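You operate a simulated robot arm through the tools that you are given. There is no shell and no other tool.

Carry out the task below with a simulated robot arm. There is one attempt and no reset: what you move stays moved.

## Task
Swap the grey cork for the hose plug and try the air.
Fine: plug in first, then air on and off again; the cork goes into the green cork nest; the tube stays in its well.

The check looks at the end state, three seconds after you hand in, the way a careful person would. Anything else that was tipped, shoved, dropped, spilled or broken makes it a failure.

## Robot
A 7-joint arm with a two-finger parallel gripper, fixed in place. Base frame: the origin is at the foot of the arm, x ahead of it, y to its left, z up; the work surface is at about z = 850. Units: mm, degrees, N and s.
With the tool pointing down near the work surface it reaches from about 240 to 680 mm from the base axis. Its first joint turns from -66.0 to 66.0 degrees. Payload 2.4 kg.
The tool frame sits at the grasp point between the pads (the TCP): z along the fingers, y along the line on which they close. The tips reach 30 mm beyond it. The gripper opens to 94 mm. The fingers are 28 mm wide and 10 mm thick; the gripper's body (50 by 96 mm) begins 55 mm behind the TCP.
Orientation is told as [roll, pitch, yaw] about the base's x, y, z axes, in that order, counted from this pose: with the fingers straight down and closing along the base's y, the tool's x points along the base's -x, its y along +y and its z along -z.

## Interface
- The arm moves only by the tool drive_tool. Its argument "motion" is a list of rows, each a list of 7 numbers: the shift along the tool's x, y, z in cm, then the turn, a rotation vector about the tool's x, y, z in degrees, then the opening in per cent of the stroke, from 0 (shut) to 100 (fully open). In form: [[dx, dy, dz, rx, ry, rz, claw], ...]. A call has 1 to 20 rows; each row is the pose to reach, as a shift and turn from the pose commanded when the call began, along the tool's axes at that moment. Rows are played at 5 a second. More than 50 mm and 8.6 degrees between two rows, or a gripper value outside its range, and nothing of the call is played. A pose out of reach is approached as far as the arm can. The call stops where the force on the tool passes 40 N (or 10 N more than at its start, if that is more) or the arm is blocked; 0.2 s more then pass. The fingers move at their own pace (about 153 mm/s each) and stop on an object; they squeeze with about 32 N. The grip force told is the motor's: it shows also when the fingers shut on nothing. Time passes only in rows, and 0.2 s behind the last, so rows that repeat a pose let the fingers close. It gives the time, the measured TCP pose, the force on the tool (base axes), the opening and the grip force at its end, in the units of the frame above (readings bear some noise), with the torque about the TCP (base axes, N m) and any sound that the robot's microphone picked up, and new pictures: "show" is both (left out), scene, wrist or none.
- Cameras (640 x 400 px; columns grow to the right, rows downward): "scene" is fixed at [29.7, 462.9, 1451.7]; the picture's right is [-0.85, -0.53, 0.00], its down [-0.26, 0.42, -0.87] and it looks along [0.46, -0.74, -0.50] (base axes); focal length 259 px, centre (320, 200). "wrist" rides on the gripper at [76, 14, -102] in the tool frame; the picture's right is [-0.18, 0.98, 0.00], its down [-0.75, -0.14, -0.64] and it looks along [-0.63, -0.12, 0.77] (tool axes); focal length 243 px, centre (320, 200). There is no depth. A picture from a camera that has moved, and an enlarged one, comes with that camera's place and axes in the base frame and with its lens.
- close_up(camera, box): a new picture of the part [left, top, right, bottom] of that camera's present view, enlarged. It takes no simulated time.
- close_job(): hands the job in; it is judged then, once.

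Nothing tells you positions but the pictures and the camera data. Unless the task says otherwise, let go and move clear before handing in.

The tools are called after "Emit:" by a JSON object that holds its "op" and its "data". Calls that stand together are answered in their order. drive_tool: Moves the arm, as the interface text tells. Its arguments: {"type":"object","properties":{"motion":{"type":"array"},"show":{"type":"string","enum":["both","scene","wrist","none"]}},"required":["motion"]} The other tools are called the same way: close_up (camera, box) takes an enlarged picture of a part of a camera's view; close_job () hands the job in.

At the start:

```text
clock: 0.0
eef_pos: [320.1, -141.2, 1347.2]
ee_rot: [0.0, 0.0, 0.0]
force: [-0.1, 0.7, 0.0]
wrist_torque: [-0.04, 0.0, 0.03]
grip_width: 94.0
finger_force: 0.1
```

scene: 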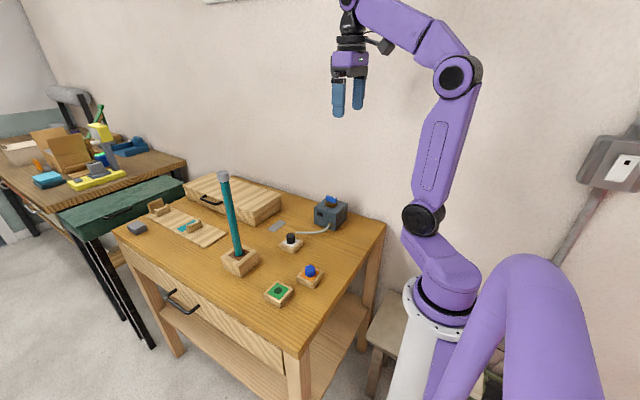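
wrist: 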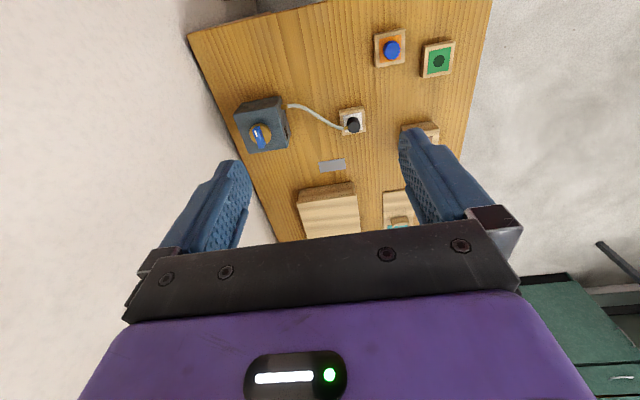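

I see a table with a tall teal tube in a wooden well with a grey cork on top, a black plug on a white nest with a hose to a grey air box with a knob, a green nest, and an orange nest with a blue object. I'll zoom in first.

Emit:
{"op": "close_up", "data": {"camera": "scene", "box": [200, 160, 360, 310]}}

Emit:
{"op": "close_up", "data": {"camera": "wrist", "box": [220, 10, 480, 180]}}

Emit:
{"op": "close_up", "data": {"camera": "scene", "box": [260, 185, 360, 255]}}

Emit:
{"op": "close_up", "data": {"camera": "scene", "box": [200, 160, 270, 210]}}

```text
2.67 times, centred on (280, 235) of scene
camera zoom: at [29.7, 462.9, 1451.7], right [-0.85, -0.53, 0.0], down [-0.26, 0.42, -0.87], along [0.46, -0.74, -0.5], focal length 690 px, centre (427, 107)
```

zoom: 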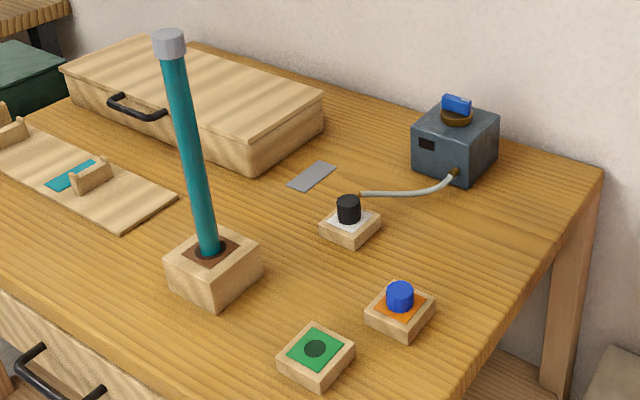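

```text
2.35 times, centred on (350, 95) of wrist
camera zoom: at [242.4, -126.9, 1449.1], right [0.18, 0.98, 0.0], down [0.75, -0.14, 0.64], along [0.63, -0.12, -0.77], focal length 571 px, centre (249, 447)
```

zoom: 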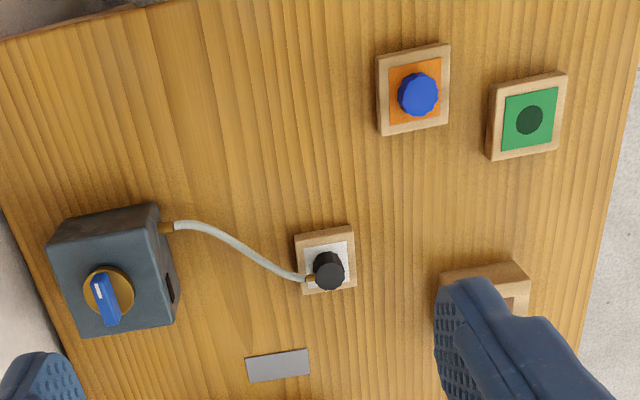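

```text
5.71 times, centred on (310, 220) of scene
camera zoom: at [29.7, 462.9, 1451.7], right [-0.85, -0.53, 0.0], down [-0.26, 0.42, -0.87], along [0.46, -0.74, -0.5], focal length 1479 px, centre (377, 86)
```

zoom: 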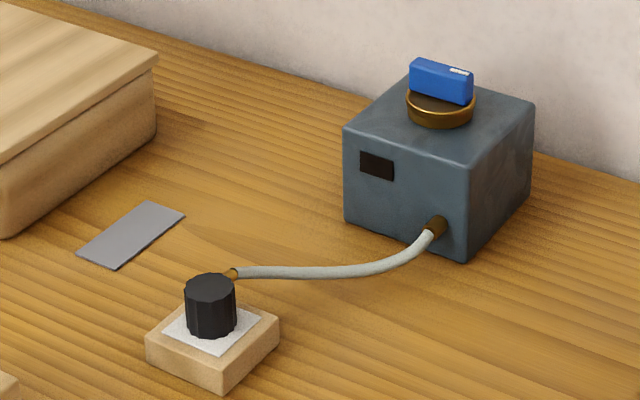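

```text
8.00 times, centred on (235, 185) of scene
camera zoom: at [29.7, 462.9, 1451.7], right [-0.85, -0.53, 0.0], down [-0.26, 0.42, -0.87], along [0.46, -0.74, -0.5], focal length 2070 px, centre (1000, 320)
```

zoom: 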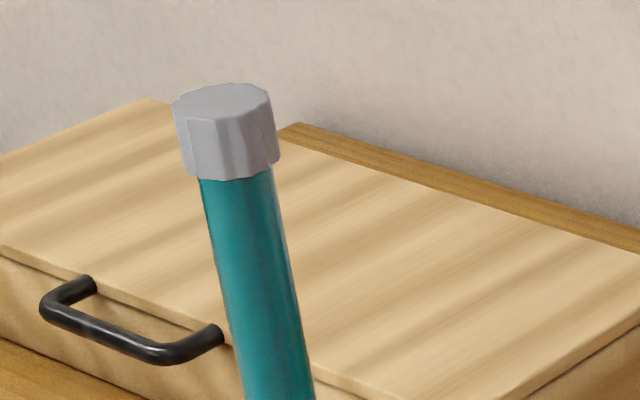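

The tube (cork top about [588, 64, 1170]) stands in its well. The green nest is near [392, 99], the black hose plug near [490, -93], and the air knob near [453, -304, 940]. The blue cork on the orange nest isn't part of the job, so I'll leave it. I'll move above the cork to refine its position.

Emit:
{"op": "drive_tool", "data": {"motion": [[-3.35, 2.56, 1.09, 0, 0, 0, 100], [-6.7, 5.12, 2.17, 0, 0, 0, 100], [-10.05, 7.69, 3.26, 0, 0, 0, 100], [-13.4, 10.25, 4.35, 0, 0, 0, 100], [-16.75, 12.8, 5.44, 0, 0, 0, 100], [-20.1, 15.4, 6.5, 0, 0, 0, 100], [-23.4, 17.9, 7.6, 0, 0, 0, 100], [-26.8, 20.5, 8.7, 0, 0, 0, 100], [-26.8, 20.5, 8.7, 0, 0, 0, 100]]}}

```text
clock: 2.0
eef_pos: [575.7, 61.5, 1260.4]
ee_rot: [0.0, -0.1, -0.1]
force: [-0.5, -0.2, 0.5]
wrist_torque: [-0.01, 0.0, 0.02]
grip_width: 94.0
finger_force: 0.1
out of reach, approached as far as the arm can: row 8, 9
camera wrist: at [499.1, 75.3, 1361.5], right [0.18, 0.98, 0.0], down [0.75, -0.14, 0.64], along [0.63, -0.12, -0.77], focal length 243 px, centre (320, 200)
```

scene: 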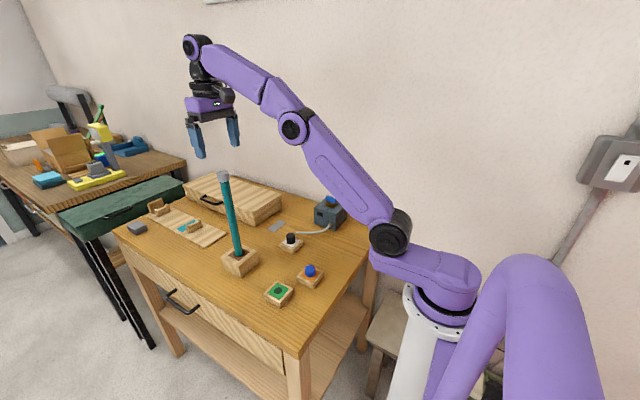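
wrist: 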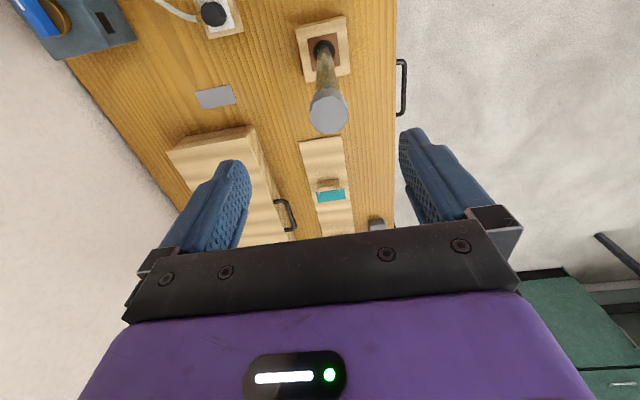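

The cork sits near [565, 68], a little closer than I first estimated. I'll zoom in to refine it.

Emit:
{"op": "close_up", "data": {"camera": "wrist", "box": [280, 10, 380, 140]}}

Emit:
{"op": "close_up", "data": {"camera": "scene", "box": [170, 90, 290, 200]}}

Emit:
{"op": "close_up", "data": {"camera": "scene", "box": [190, 210, 310, 310]}}

```text
3.08 times, centred on (330, 75) of wrist
camera zoom: at [499.1, 75.3, 1361.5], right [0.18, 0.98, 0.0], down [0.75, -0.14, 0.64], along [0.63, -0.12, -0.77], focal length 746 px, centre (289, 585)
```

zoom: 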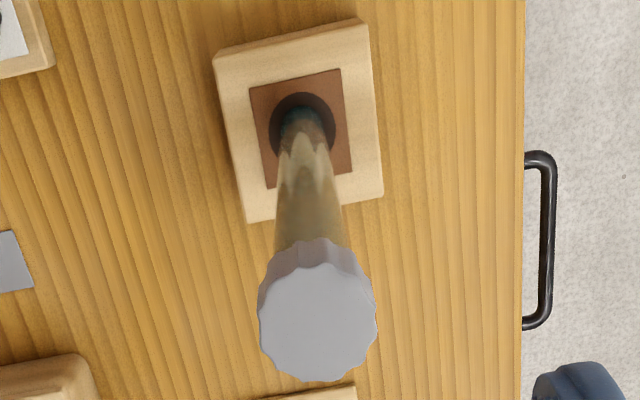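

```text
3.64 times, centred on (230, 145) of scene
camera zoom: at [29.7, 462.9, 1451.7], right [-0.85, -0.53, 0.0], down [-0.26, 0.42, -0.87], along [0.46, -0.74, -0.5], focal length 941 px, centre (647, 400)
```

zoom: 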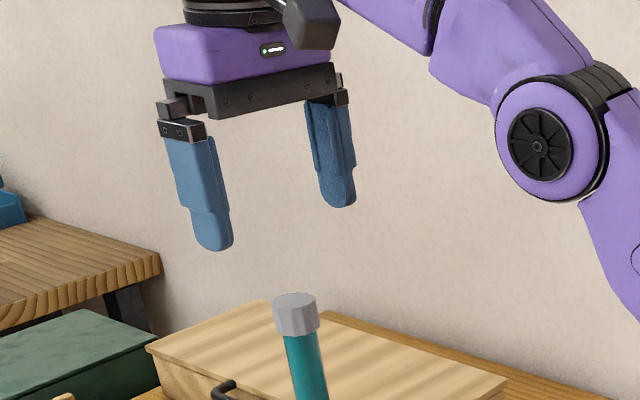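

```text
4.00 times, centred on (250, 260) of scene
camera zoom: at [29.7, 462.9, 1451.7], right [-0.85, -0.53, 0.0], down [-0.26, 0.42, -0.87], along [0.46, -0.74, -0.5], focal length 1035 px, centre (600, -40)
```

zoom: 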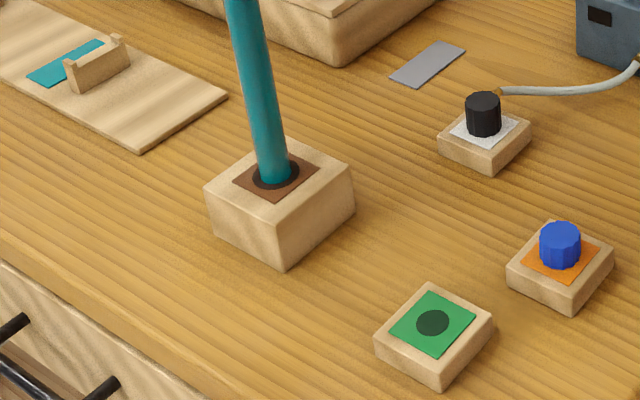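

The cork is at about [568.5, 69], top z about 1174. I'll make a small correcting move to find out which commanded pose the shifts count from.

Emit:
{"op": "drive_tool", "data": {"motion": [[1.0, 0.5, 1.5, 0, 0, 0, 80], [1.0, 0.5, 3.0, 0, 0, 0, 70], [1.0, 0.5, 3.0, 0, 0, 0, 70]]}}

```text
clock: 2.8
eef_pos: [566.7, 67.1, 1230.4]
ee_rot: [0.0, -0.1, 0.0]
force: [-0.3, -0.2, 0.4]
wrist_torque: [0.02, -0.02, 0.02]
grip_width: 65.9
finger_force: 0.1
camera wrist: at [490.7, 80.5, 1331.6], right [0.18, 0.98, 0.0], down [0.75, -0.14, 0.64], along [0.63, -0.12, -0.77], focal length 243 px, centre (320, 200)
```

scene: 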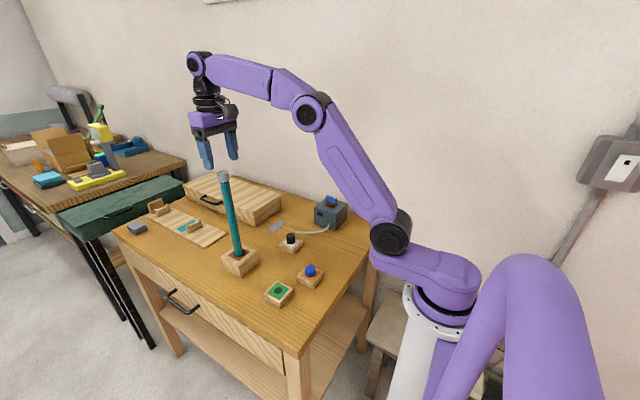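
wrist: 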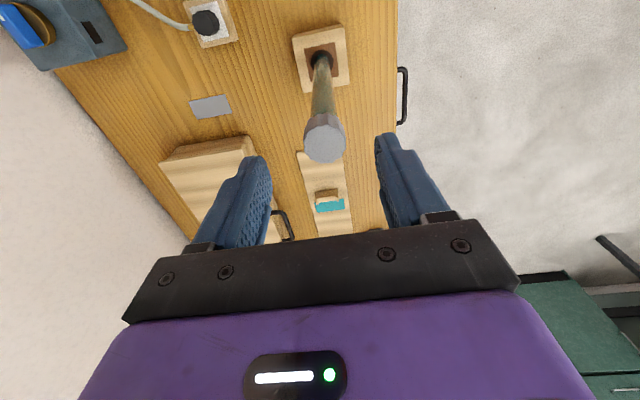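

The arm follows well now. I'll zoom in to refine the cork centre.

Emit:
{"op": "close_up", "data": {"camera": "wrist", "box": [260, 90, 400, 180]}}

Emit:
{"op": "close_up", "data": {"camera": "scene", "box": [180, 120, 260, 200]}}

```text
4.44 times, centred on (330, 135) of wrist
camera zoom: at [490.7, 80.5, 1331.6], right [0.18, 0.98, 0.0], down [0.75, -0.14, 0.64], along [0.63, -0.12, -0.77], focal length 1078 px, centre (276, 489)
```

zoom: 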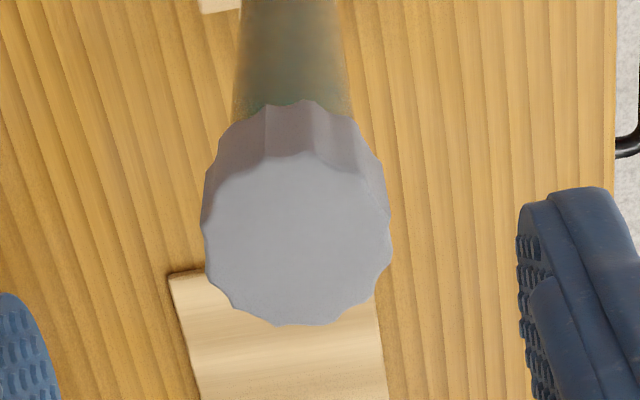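

```text
5.00 times, centred on (220, 160) of scene
camera zoom: at [29.7, 462.9, 1451.7], right [-0.85, -0.53, 0.0], down [-0.26, 0.42, -0.87], along [0.46, -0.74, -0.5], focal length 1294 px, centre (820, 400)
```

zoom: 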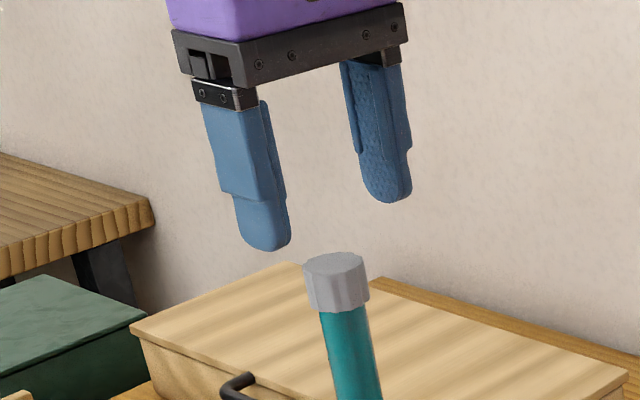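

Cork centre is [569.3, 69], top about 1174, diameter about 30. I'll descend with the fingers open around it.

Emit:
{"op": "drive_tool", "data": {"motion": [[-0.26, 0.19, 1.0, 0, 0, 0, 70], [-0.26, 0.19, 2.0, 0, 0, 0, 70], [-0.26, 0.19, 3.0, 0, 0, 0, 70], [-0.26, 0.19, 3.9, 0, 0, 0, 70], [-0.26, 0.19, 4.65, 0, 0, 0, 70], [-0.26, 0.19, 4.65, 0, 0, 0, 70]]}}

Emit:
{"op": "close_up", "data": {"camera": "scene", "box": [180, 130, 260, 210]}}

Emit:
{"op": "close_up", "data": {"camera": "wrist", "box": [240, 120, 400, 240]}}

```text
clock: 4.2
eef_pos: [569.5, 68.7, 1184.3]
ee_rot: [0.0, 0.0, 0.0]
force: [0.5, -0.9, -1.0]
wrist_torque: [-0.02, 0.01, 0.05]
grip_width: 65.8
finger_force: 0.0
camera wrist: at [493.1, 81.8, 1285.5], right [0.18, 0.98, 0.0], down [0.75, -0.14, 0.64], along [0.63, -0.12, -0.77], focal length 243 px, centre (320, 200)
```

scene: 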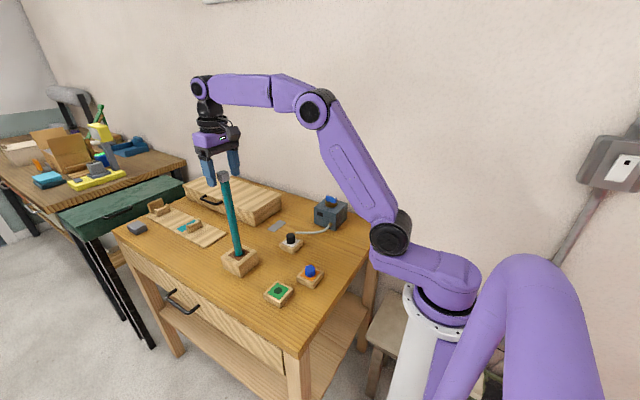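
wrist: 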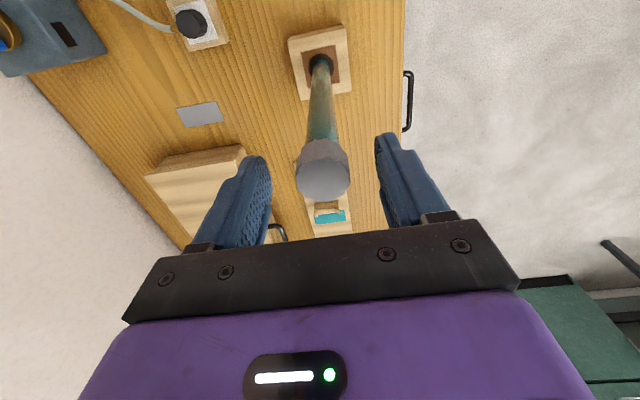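

```text
5.00 times, centred on (220, 170) of scene
camera zoom: at [29.7, 462.9, 1451.7], right [-0.85, -0.53, 0.0], down [-0.26, 0.42, -0.87], along [0.46, -0.74, -0.5], focal length 1294 px, centre (820, 350)
```

zoom: 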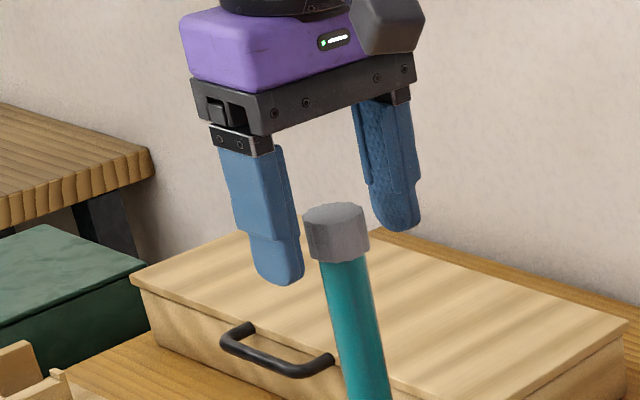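

```text
3.33 times, centred on (320, 180) of wrist
camera zoom: at [493.1, 81.8, 1285.5], right [0.18, 0.98, 0.0], down [0.75, -0.14, 0.64], along [0.63, -0.12, -0.77], focal length 809 px, centre (320, 267)
```

zoom: 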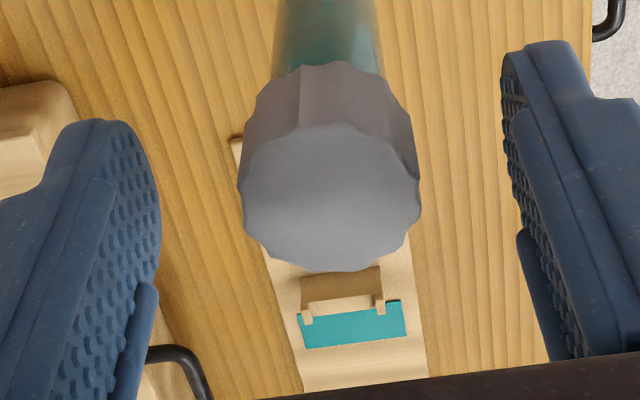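

The fingers are centred and the tips are level with the cork's lower edge. I'll close on it.

Emit:
{"op": "drive_tool", "data": {"motion": [[0, 0, 0, 0, 0, 0, 50], [0, 0, 0, 0, 0, 0, 40], [0, 0, 0, 0, 0, 0, 34], [0, 0, 0, 0, 0, 0, 25], [0, 0, 0, 0, 0, 0, 20], [0, 0, 0, 0, 0, 0, 20]], "show": "both"}}

Emit:
{"op": "close_up", "data": {"camera": "scene", "box": [180, 130, 260, 210]}}

```text
clock: 5.6
eef_pos: [570.4, 68.8, 1182.9]
ee_rot: [-0.1, -0.1, -0.1]
force: [-0.6, 1.0, 0.6]
wrist_torque: [0.01, 0.03, 0.0]
grip_width: 27.7
finger_force: 32.0
camera wrist: at [493.1, 81.8, 1285.7], right [0.18, 0.98, 0.0], down [0.75, -0.14, 0.64], along [0.63, -0.12, -0.77], focal length 243 px, centre (320, 200)
```

scene: 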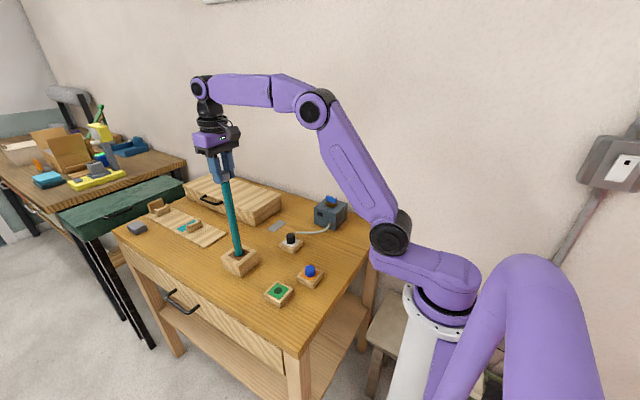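
wrist: 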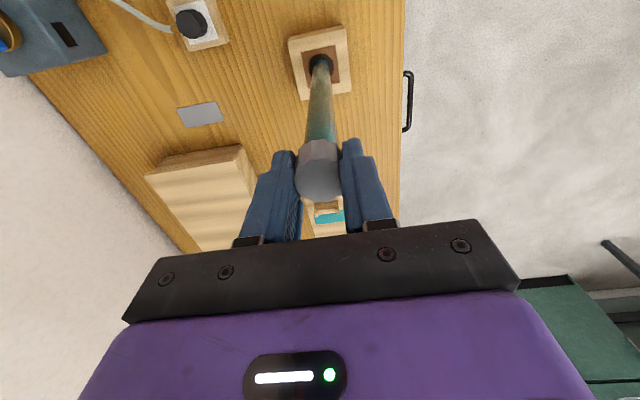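

```text
5.00 times, centred on (220, 170) of scene
camera zoom: at [29.7, 462.9, 1451.7], right [-0.85, -0.53, 0.0], down [-0.26, 0.42, -0.87], along [0.46, -0.74, -0.5], focal length 1294 px, centre (820, 350)
```

zoom: 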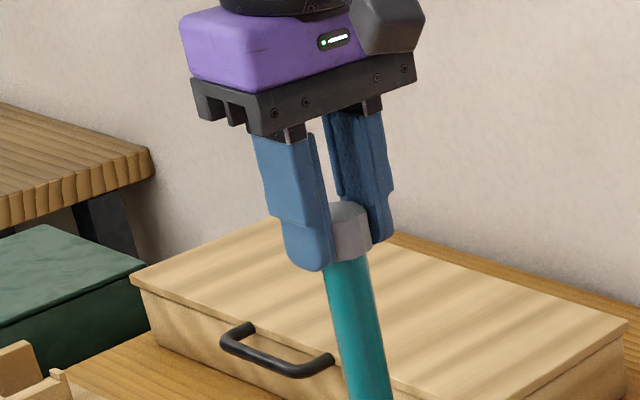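

The cork is held, at 27.7 mm with 32 N. I'll lift slowly in small steps and watch whether the tube comes with it.

Emit:
{"op": "drive_tool", "data": {"motion": [[0, 0, -0.2, 0, 0, 0, 20], [0, 0, -0.4, 0, 0, 0, 20], [0, 0, -0.6, 0, 0, 0, 20], [0, 0, -0.8, 0, 0, 0, 20], [0, 0, -1.0, 0, 0, 0, 20]], "show": "both"}}

Emit:
{"op": "close_up", "data": {"camera": "scene", "box": [180, 130, 260, 210]}}

Emit:
{"op": "close_up", "data": {"camera": "scene", "box": [190, 210, 310, 310]}}

```text
clock: 6.8
eef_pos: [570.5, 67.9, 1194.4]
ee_rot: [0.1, 0.0, 0.1]
force: [0.2, 0.4, -1.0]
wrist_torque: [-0.03, 0.0, -0.01]
grip_width: 27.9
finger_force: 32.4
camera wrist: at [493.4, 81.7, 1295.0], right [0.18, 0.98, 0.0], down [0.75, -0.14, 0.64], along [0.63, -0.12, -0.77], focal length 243 px, centre (320, 200)
```

scene: 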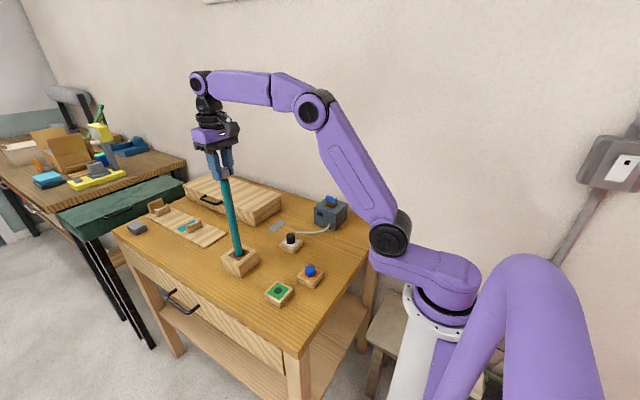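
wrist: 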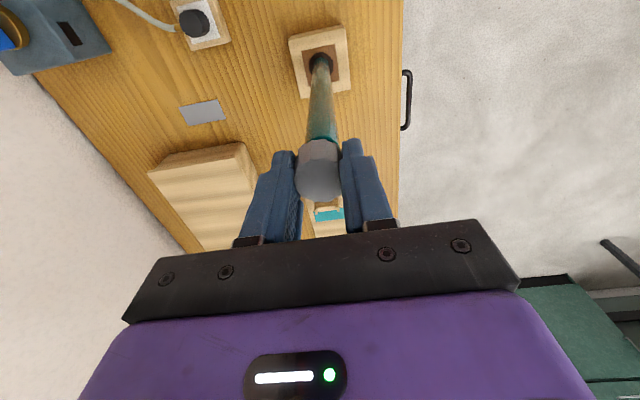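

```text
5.00 times, centred on (220, 170) of scene
camera zoom: at [29.7, 462.9, 1451.7], right [-0.85, -0.53, 0.0], down [-0.26, 0.42, -0.87], along [0.46, -0.74, -0.5], focal length 1294 px, centre (820, 350)
```

zoom: 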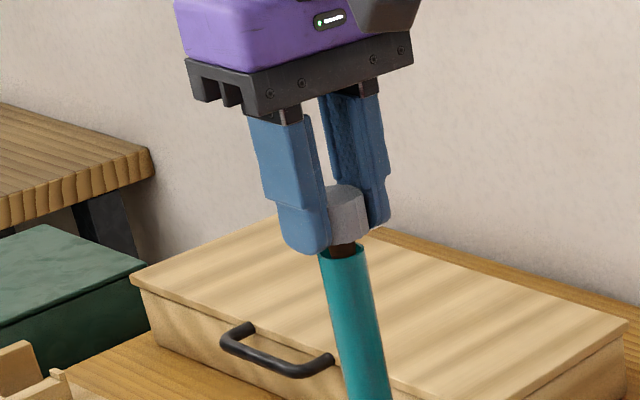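

```text
4.00 times, centred on (250, 260) of scene
camera zoom: at [29.7, 462.9, 1451.7], right [-0.85, -0.53, 0.0], down [-0.26, 0.42, -0.87], along [0.46, -0.74, -0.5], focal length 1035 px, centre (600, -40)
```

zoom: 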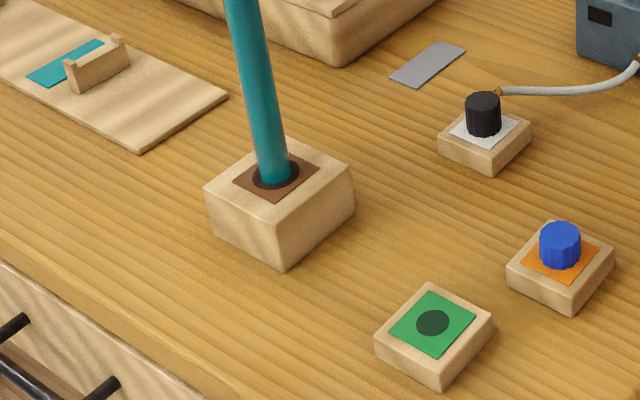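

The cork is sliding out and the tube is staying put. I'll keep lifting straight up.

Emit:
{"op": "drive_tool", "data": {"motion": [[0, 0, -0.4, 0, 0, 0, 20], [0, 0, -0.8, 0, 0, 0, 20], [0, 0, -1.2, 0, 0, 0, 20], [0, 0, -1.6, 0, 0, 0, 20], [0, 0, -2.0, 0, 0, 0, 20], [0, 0, -2.4, 0, 0, 0, 20], [0, 0, -2.8, 0, 0, 0, 20], [0, 0, -3.2, 0, 0, 0, 20]], "show": "both"}}

Emit:
{"op": "close_up", "data": {"camera": "scene", "box": [180, 130, 260, 210]}}

```text
clock: 8.6
eef_pos: [569.6, 69.2, 1227.0]
ee_rot: [0.0, -0.1, 0.1]
force: [-0.7, 0.4, -0.1]
wrist_torque: [0.02, -0.01, 0.02]
grip_width: 26.3
finger_force: 32.3
camera wrist: at [493.7, 81.7, 1327.5], right [0.18, 0.98, 0.0], down [0.75, -0.14, 0.64], along [0.63, -0.12, -0.77], focal length 243 px, centre (320, 200)
```

scene: 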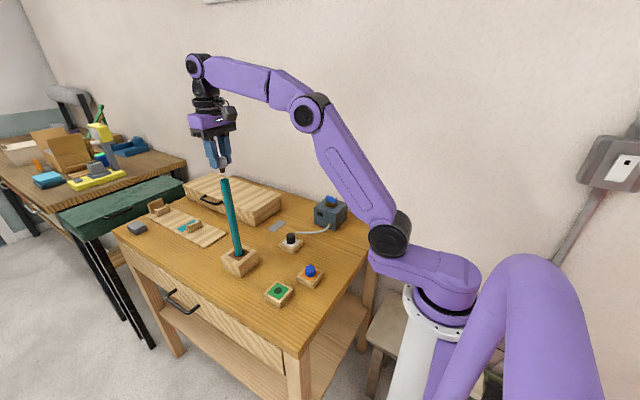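
wrist: 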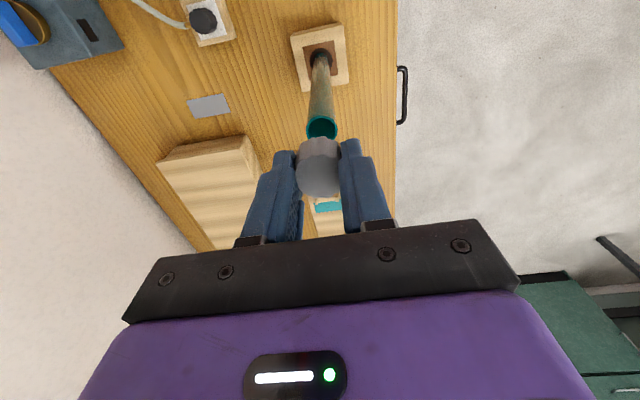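

```text
5.00 times, centred on (220, 170) of scene
camera zoom: at [29.7, 462.9, 1451.7], right [-0.85, -0.53, 0.0], down [-0.26, 0.42, -0.87], along [0.46, -0.74, -0.5], focal length 1294 px, centre (820, 350)
```

zoom: 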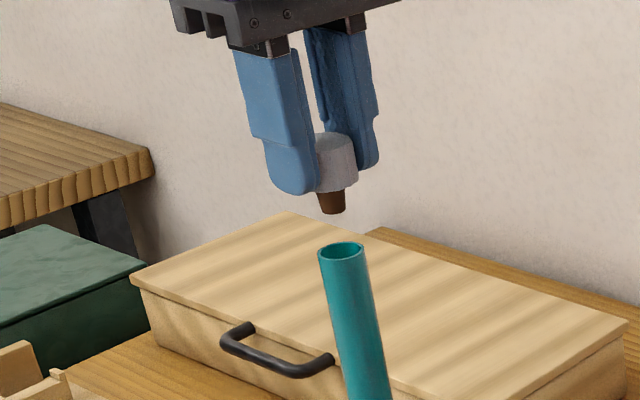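

The cork is out cleanly and the tube still stands. I'll carry the cork over to above the green nest.

Emit:
{"op": "drive_tool", "data": {"motion": [[2.0, 0, 0, 0, 0, 0, 20], [6.0, 1.0, 0, 0, 0, 0, 20], [10.0, 1.8, 0, 0, 0, 0, 20], [14.0, 2.5, 0, 0, 0, 0, 20], [17.8, 3.0, 0, 0, 0, 0, 20], [17.8, 3.0, 4.0, 0, 0, 0, 20], [17.8, 3.0, 8.0, 0, 0, 0, 20], [17.8, 3.0, 12.0, 0, 0, 0, 20], [17.8, 3.0, 16.0, 0, 0, 0, 20], [17.8, 3.0, 20.0, 0, 0, 0, 20], [17.8, 3.0, 22.5, 0, 0, 0, 20], [17.8, 3.0, 22.5, 0, 0, 0, 20]], "show": "both"}}

Emit:
{"op": "close_up", "data": {"camera": "wrist", "box": [240, 40, 400, 220]}}

Emit:
{"op": "close_up", "data": {"camera": "scene", "box": [210, 190, 330, 310]}}

```text
clock: 11.2
eef_pos: [392.9, 100.0, 999.3]
ee_rot: [0.1, 0.0, 0.1]
force: [0.9, -0.2, -0.1]
wrist_torque: [-0.02, -0.02, 0.0]
grip_width: 26.3
finger_force: 32.4
camera wrist: at [315.5, 113.0, 1102.2], right [0.18, 0.98, 0.0], down [0.75, -0.14, 0.64], along [0.63, -0.12, -0.77], focal length 243 px, centre (320, 200)
```

scene: 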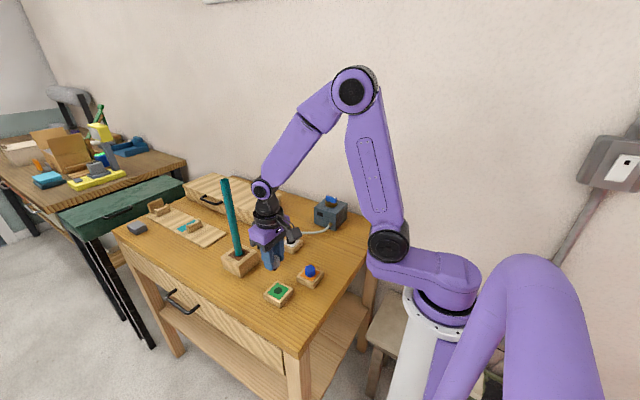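
wrist: 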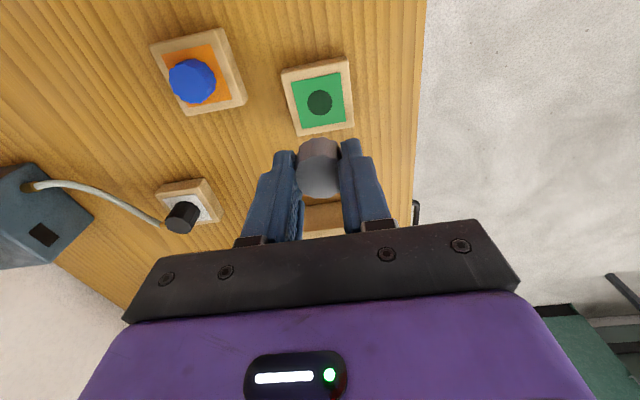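

```text
2.22 times, centred on (320, 130) of wrist
camera zoom: at [315.5, 113.0, 1102.2], right [0.18, 0.98, 0.0], down [0.75, -0.14, 0.64], along [0.63, -0.12, -0.77], focal length 539 px, centre (320, 356)
```

zoom: 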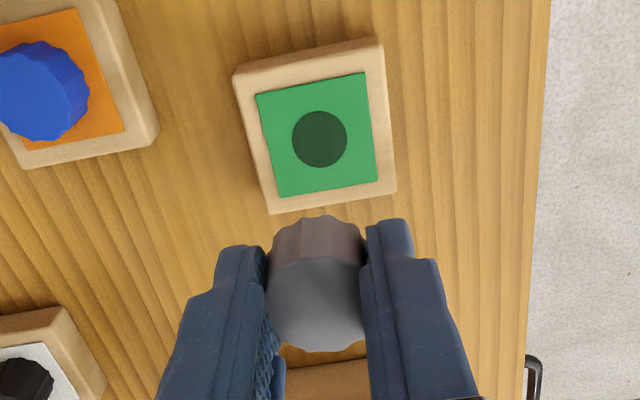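

```text
3.33 times, centred on (270, 250) of scene
camera zoom: at [29.7, 462.9, 1451.7], right [-0.85, -0.53, 0.0], down [-0.26, 0.42, -0.87], along [0.46, -0.74, -0.5], focal length 863 px, centre (487, 33)
```

zoom: 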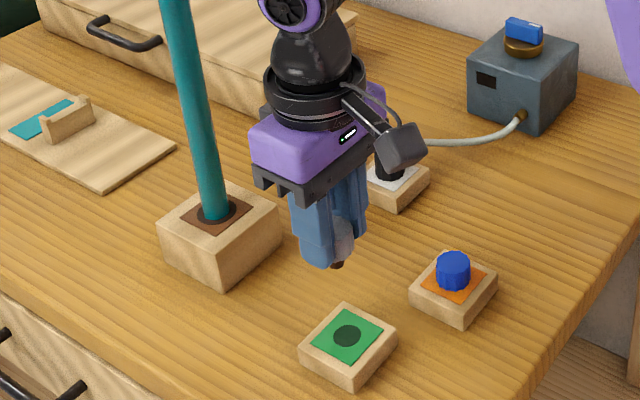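

The green hole is at about [389, 98.7]. I'll descend partway and recheck the alignment.

Emit:
{"op": "drive_tool", "data": {"motion": [[0.23, -0.03, 2.0, 0, 0, 0, 20], [0.23, -0.03, 4.0, 0, 0, 0, 20], [0.23, -0.03, 5.5, 0, 0, 0, 20], [0.23, -0.03, 6.5, 0, 0, 0, 20], [0.23, -0.03, 6.5, 0, 0, 0, 20]], "show": "both"}}

Emit:
{"op": "close_up", "data": {"camera": "wrist", "box": [240, 80, 400, 220]}}

Emit:
{"op": "close_up", "data": {"camera": "scene", "box": [240, 230, 320, 310]}}

```text
clock: 12.4
eef_pos: [390.7, 100.4, 936.0]
ee_rot: [0.0, 0.0, 0.0]
force: [0.8, 0.4, 0.0]
wrist_torque: [-0.01, 0.01, 0.03]
grip_width: 26.5
finger_force: 31.7
camera wrist: at [313.8, 111.9, 1037.6], right [0.18, 0.98, 0.0], down [0.75, -0.14, 0.64], along [0.63, -0.12, -0.77], focal length 243 px, centre (320, 200)
```

scene: 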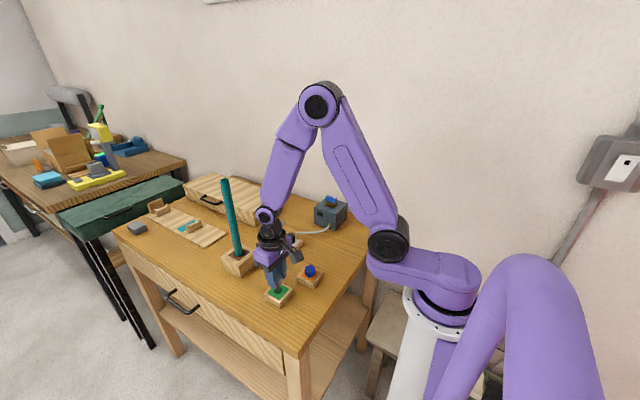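
wrist: 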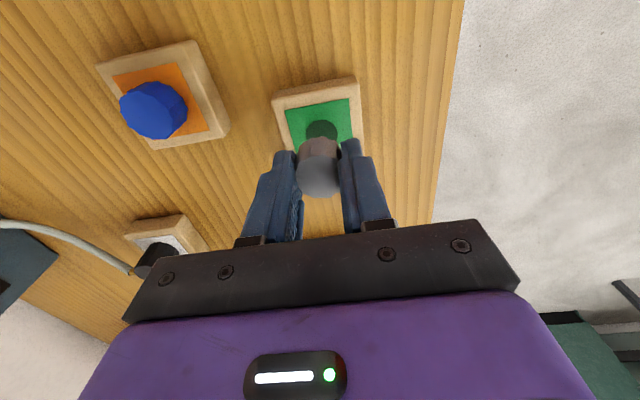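

```text
2.86 times, centred on (320, 150) of wrist
camera zoom: at [313.8, 111.9, 1037.6], right [0.18, 0.98, 0.0], down [0.75, -0.14, 0.64], along [0.63, -0.12, -0.77], focal length 693 px, centre (320, 343)
```

zoom: 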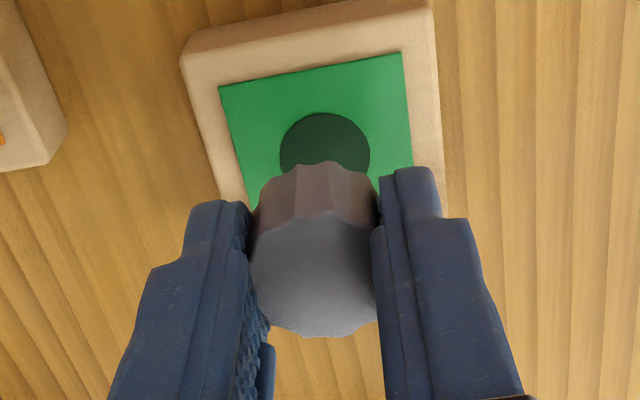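

```text
5.00 times, centred on (280, 270) of scene
camera zoom: at [29.7, 462.9, 1451.7], right [-0.85, -0.53, 0.0], down [-0.26, 0.42, -0.87], along [0.46, -0.74, -0.5], focal length 1294 px, centre (520, -150)
```

zoom: 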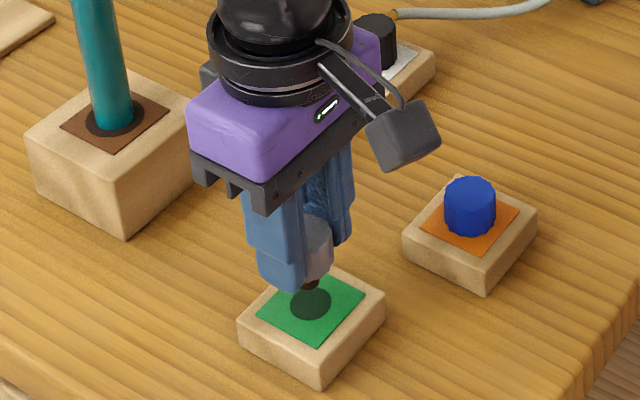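

The alignment is within about 0.5 mm. I'll lower the cork's shaft into the hole.

Emit:
{"op": "drive_tool", "data": {"motion": [[-0.03, 0.05, 0.6, 0, 0, 0, 20], [-0.03, 0.05, 1.2, 0, 0, 0, 20], [-0.03, 0.05, 1.8, 0, 0, 0, 20], [-0.03, 0.05, 2.4, 0, 0, 0, 20], [-0.03, 0.05, 2.9, 0, 0, 0, 20], [-0.03, 0.05, 2.9, 0, 0, 0, 20]], "show": "both"}}

Emit:
{"op": "close_up", "data": {"camera": "scene", "box": [240, 230, 320, 310]}}

```text
clock: 13.8
eef_pos: [391.3, 99.1, 905.3]
ee_rot: [0.0, 0.0, 0.1]
force: [-0.7, 0.1, -0.2]
wrist_torque: [-0.01, 0.05, 0.01]
grip_width: 26.1
finger_force: 32.0
camera wrist: at [314.3, 111.8, 1008.3], right [0.18, 0.98, 0.0], down [0.75, -0.14, 0.64], along [0.63, -0.12, -0.77], focal length 243 px, centre (320, 200)
```

scene: 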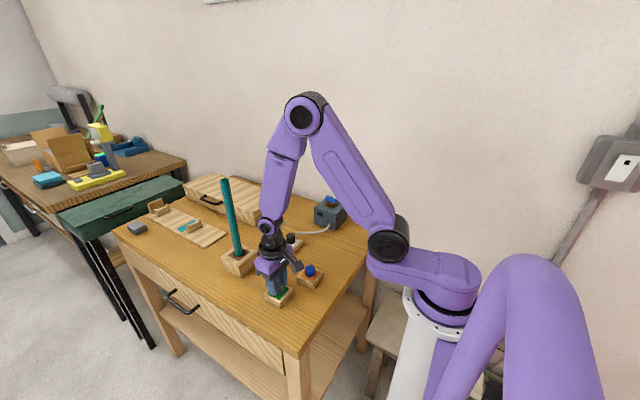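
wrist: 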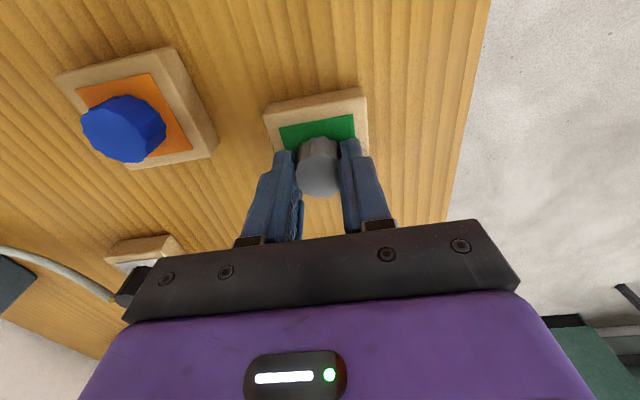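

```text
5.00 times, centred on (280, 270) of scene
camera zoom: at [29.7, 462.9, 1451.7], right [-0.85, -0.53, 0.0], down [-0.26, 0.42, -0.87], along [0.46, -0.74, -0.5], focal length 1294 px, centre (520, -150)
```

zoom: 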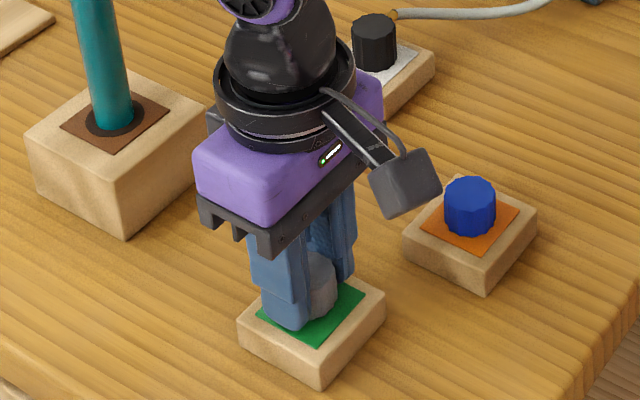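

The shaft is in the hole with no contact force yet. I'll creep down to seat it.

Emit:
{"op": "drive_tool", "data": {"motion": [[0, 0, 0.1, 0, 0, 0, 20], [0, 0, 0.2, 0, 0, 0, 20], [0, 0, 0.3, 0, 0, 0, 20], [0, 0, 0.4, 0, 0, 0, 20]], "show": "none"}}

Emit:
{"op": "close_up", "data": {"camera": "scene", "box": [255, 260, 305, 310]}}

Emit:
{"op": "close_up", "data": {"camera": "wrist", "box": [240, 80, 400, 220]}}

```text
clock: 14.8
eef_pos: [390.2, 100.2, 902.7]
ee_rot: [0.1, 0.1, 0.0]
force: [0.6, -1.5, 6.1]
wrist_torque: [-0.1, 0.02, -0.01]
grip_width: 26.3
finger_force: 31.7
```

```text
8.00 times, centred on (280, 285) of scene
camera zoom: at [29.6, 462.9, 1451.7], right [-0.85, -0.53, 0.0], down [-0.26, 0.42, -0.87], along [0.46, -0.74, -0.5], focal length 2070 px, centre (640, -480)
```

zoom: 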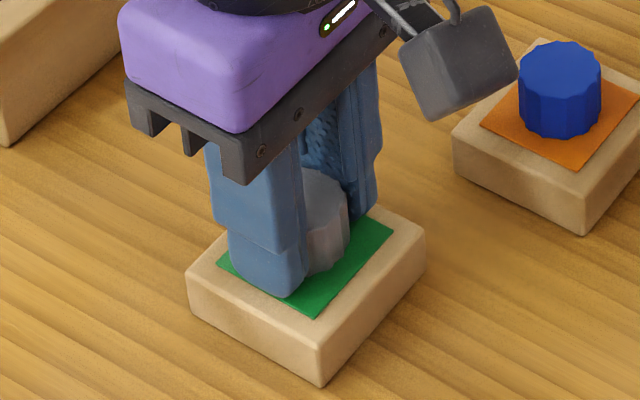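

```text
2.86 times, centred on (320, 150) of wrist
camera zoom: at [313.7, 111.8, 1004.7], right [0.18, 0.98, 0.0], down [0.75, -0.14, 0.64], along [0.63, -0.12, -0.77], focal length 693 px, centre (320, 343)
```

zoom: 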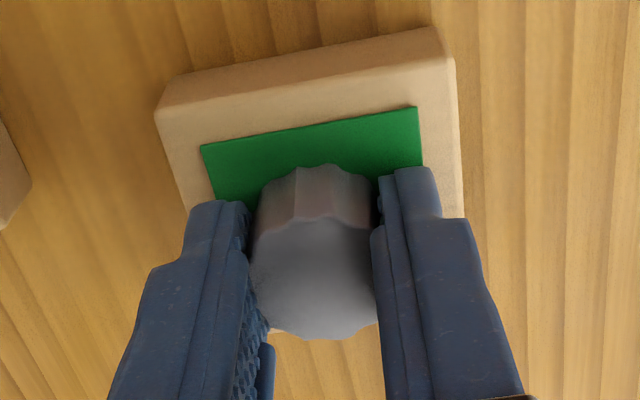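

Contact is about 6 N. I'll push a little more to confirm it's seated.

Emit:
{"op": "drive_tool", "data": {"motion": [[0, 0, 0.1, 0, 0, 0, 20], [0, 0, 0.15, 0, 0, 0, 20]], "show": "none"}}

Emit:
{"op": "close_up", "data": {"camera": "scene", "box": [255, 260, 305, 310]}}

```text
clock: 15.5
eef_pos: [390.4, 99.1, 902.4]
ee_rot: [0.0, -0.1, 0.1]
force: [-2.7, 0.9, 9.2]
wrist_torque: [-0.09, 0.22, -0.1]
grip_width: 27.5
finger_force: 31.6
stopped in row 2: the force on the tool passed its limit at 42 N (the readings are from after the stop); the commanded pose is now the measured one
```

```text
8.00 times, centred on (280, 285) of scene
camera zoom: at [29.5, 462.9, 1451.7], right [-0.85, -0.53, 0.0], down [-0.26, 0.42, -0.87], along [0.46, -0.74, -0.5], focal length 2070 px, centre (640, -480)
```

zoom: 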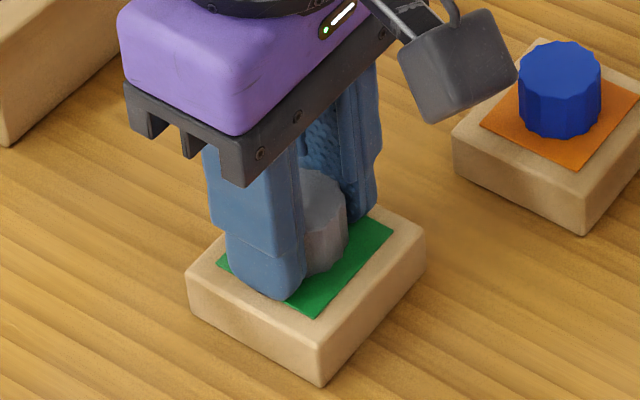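

It's firmly seated. I'll open the fingers and look before rising.

Emit:
{"op": "drive_tool", "data": {"motion": [[0, 0, -0.05, 0, 0, 0, 30], [0, 0, -0.1, 0, 0, 0, 40], [0, 0, -0.1, 0, 0, 0, 50], [0, 0, -0.1, 0, 0, 0, 60]], "show": "both"}}

Emit:
{"op": "close_up", "data": {"camera": "scene", "box": [255, 260, 305, 310]}}

Emit:
{"op": "close_up", "data": {"camera": "wrist", "box": [240, 80, 400, 220]}}

```text
clock: 16.5
eef_pos: [390.4, 99.3, 903.3]
ee_rot: [0.0, -0.2, 0.2]
force: [0.7, 0.2, -0.2]
wrist_torque: [0.0, -0.02, 0.03]
grip_width: 56.4
finger_force: 0.0
camera wrist: at [314.3, 112.2, 1004.7], right [0.18, 0.98, 0.0], down [0.75, -0.14, 0.64], along [0.63, -0.12, -0.77], focal length 243 px, centre (320, 200)
```

scene: 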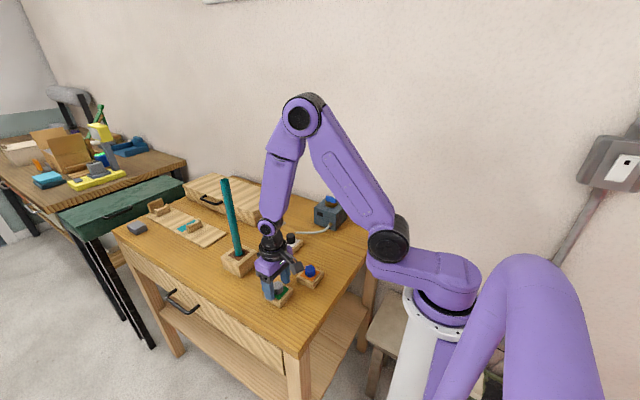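
wrist: 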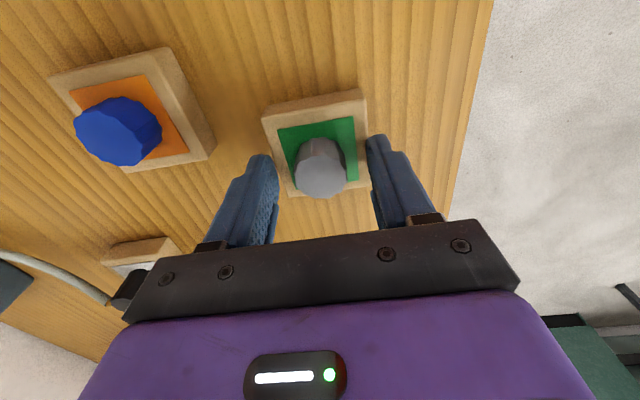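

```text
8.00 times, centred on (280, 285) of scene
camera zoom: at [29.7, 462.9, 1451.7], right [-0.85, -0.53, 0.0], down [-0.26, 0.42, -0.87], along [0.46, -0.74, -0.5], focal length 2070 px, centre (640, -480)
```

zoom: 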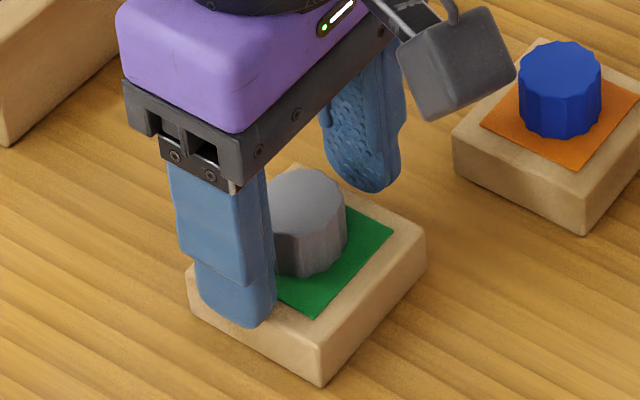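

```text
2.86 times, centred on (320, 150) of wrist
camera zoom: at [314.3, 112.2, 1004.7], right [0.18, 0.98, 0.0], down [0.75, -0.14, 0.64], along [0.63, -0.12, -0.77], focal length 693 px, centre (320, 343)
```

zoom: 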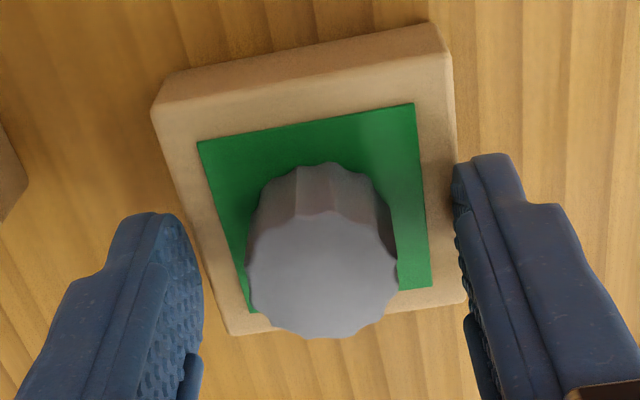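

The cork sits upright in the green nest. I'll rise, then move over to the black plug and turn the gripper so it closes along x, clear of the hose stub that points to -y.

Emit:
{"op": "drive_tool", "data": {"motion": [[0, 0, -3.5, 0, 0, 0, 60], [0, 0, -7, 0, 0, 0, 60], [0, 0, -11, 0, 0, 0, 60], [-0.9, -1.7, -11, 0, 0, 8.2, 60], [-1.8, -3.5, -11, 0, 0, 16.4, 60], [-2.7, -5.2, -11, 0, 0, 24.6, 60], [-3.5, -6.9, -11, 0, 0, 32.8, 60], [-4.4, -8.7, -11, 0, 0, 41, 60], [-5.3, -10.4, -11, 0, 0, 49.2, 60], [-6.2, -12.1, -11, 0, 0, 57.4, 60], [-7.1, -13.9, -11, 0, 0, 65.6, 60], [-8.0, -15.6, -11, 0, 0, 73.8, 60], [-8.9, -17.3, -11, 0, 0, 82, 60], [-9.8, -19.1, -11, 0, 0, 90, 60], [-9.8, -19.1, -11, 0, 0, 90, 60]], "show": "both"}}

Emit:
{"op": "close_up", "data": {"camera": "wrist", "box": [200, 20, 440, 220]}}

Emit:
{"op": "close_up", "data": {"camera": "scene", "box": [220, 180, 360, 310]}}

```text
clock: 19.7
eef_pos: [489.6, -92.9, 1014.5]
ee_rot: [0.1, -0.1, -90.0]
force: [0.1, -0.3, -0.7]
wrist_torque: [0.02, 0.0, 0.0]
grip_width: 56.3
finger_force: 0.0
camera wrist: at [503.5, -17.9, 1116.6], right [0.98, -0.19, 0.0], down [-0.14, -0.75, 0.64], along [-0.12, -0.63, -0.77], focal length 243 px, centre (320, 200)
```

scene: 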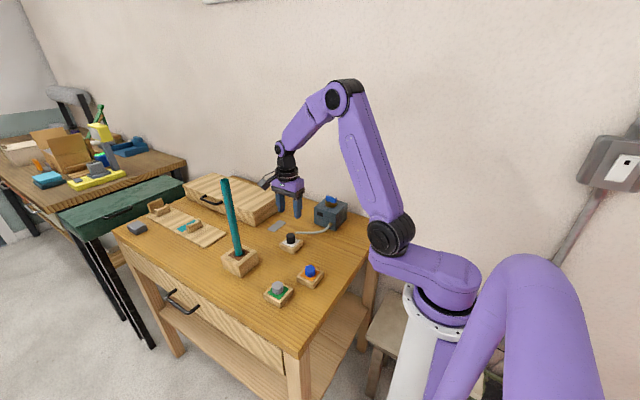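
wrist: 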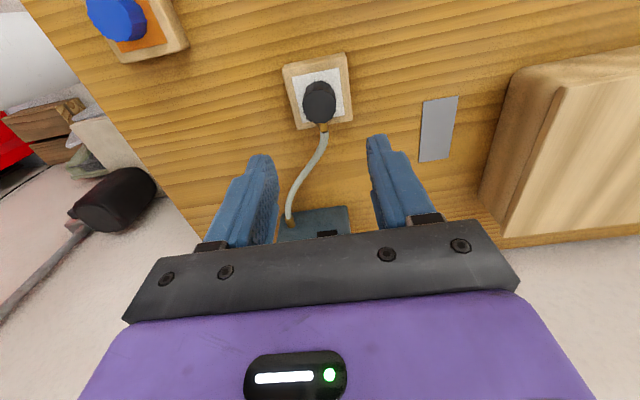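

```text
2.00 times, centred on (320, 120) of wrist
camera zoom: at [503.5, -17.9, 1116.6], right [0.98, -0.19, 0.0], down [-0.14, -0.75, 0.64], along [-0.12, -0.63, -0.77], focal length 485 px, centre (320, 360)
```

zoom: 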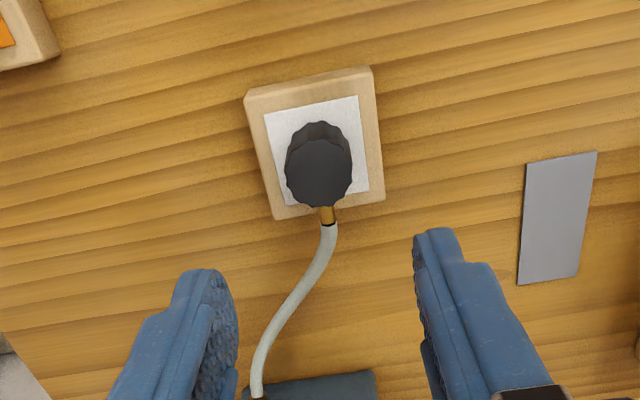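

```text
3.08 times, centred on (290, 245) of scene
camera zoom: at [29.7, 462.9, 1451.7], right [-0.85, -0.53, 0.0], down [-0.26, 0.42, -0.87], along [0.46, -0.74, -0.5], focal length 796 px, centre (412, 62)
```

zoom: 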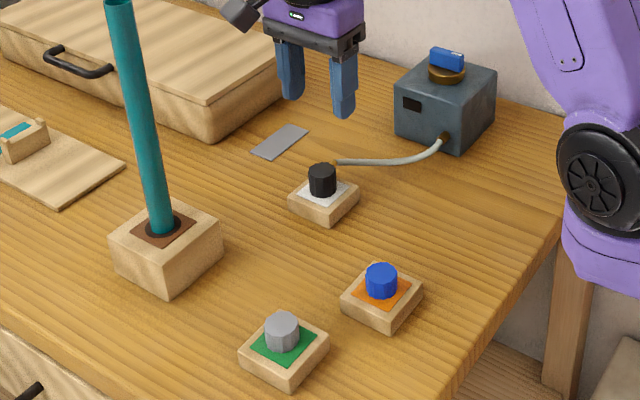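

The plug head is centred at about [488.5, -92.8] and the gripper is almost directly over it. I'll descend around it in stages.

Emit:
{"op": "drive_tool", "data": {"motion": [[0.11, -0.1, 3, 0, 0, 0, 60], [0.11, -0.1, 6, 0, 0, 0, 60], [0.11, -0.1, 7.5, 0, 0, 0, 60], [0.11, -0.1, 7.5, 0, 0, 0, 60]], "show": "none"}}

Emit:
{"op": "close_up", "data": {"camera": "wrist", "box": [220, 80, 420, 240]}}

Emit:
{"op": "close_up", "data": {"camera": "scene", "box": [250, 190, 330, 260]}}

```text
clock: 20.7
eef_pos: [489.3, -89.6, 937.7]
ee_rot: [0.2, 0.0, -90.0]
force: [0.2, 0.3, -0.3]
wrist_torque: [0.0, -0.02, 0.03]
grip_width: 56.4
finger_force: 0.0
```

```text
2.50 times, centred on (320, 160) of wrist
camera zoom: at [502.4, -14.7, 1039.6], right [0.98, -0.18, 0.0], down [-0.14, -0.75, 0.64], along [-0.12, -0.63, -0.77], focal length 606 px, centre (320, 300)
```

zoom: 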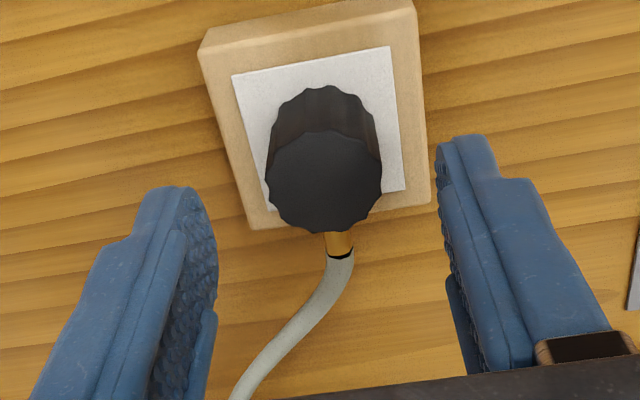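

```text
5.71 times, centred on (290, 225) of scene
camera zoom: at [29.7, 462.9, 1451.7], right [-0.85, -0.53, 0.0], down [-0.26, 0.42, -0.87], along [0.46, -0.74, -0.5], focal length 1479 px, centre (491, 57)
```

zoom: 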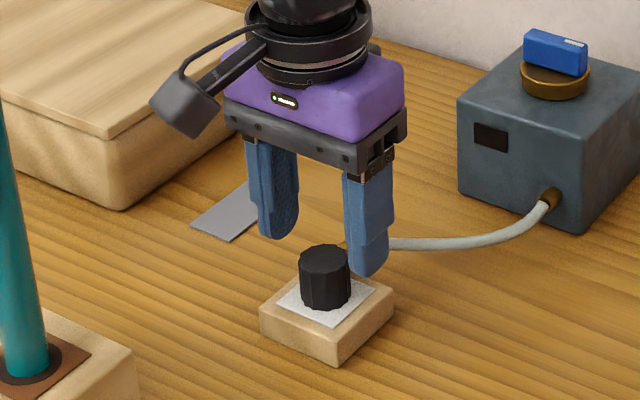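

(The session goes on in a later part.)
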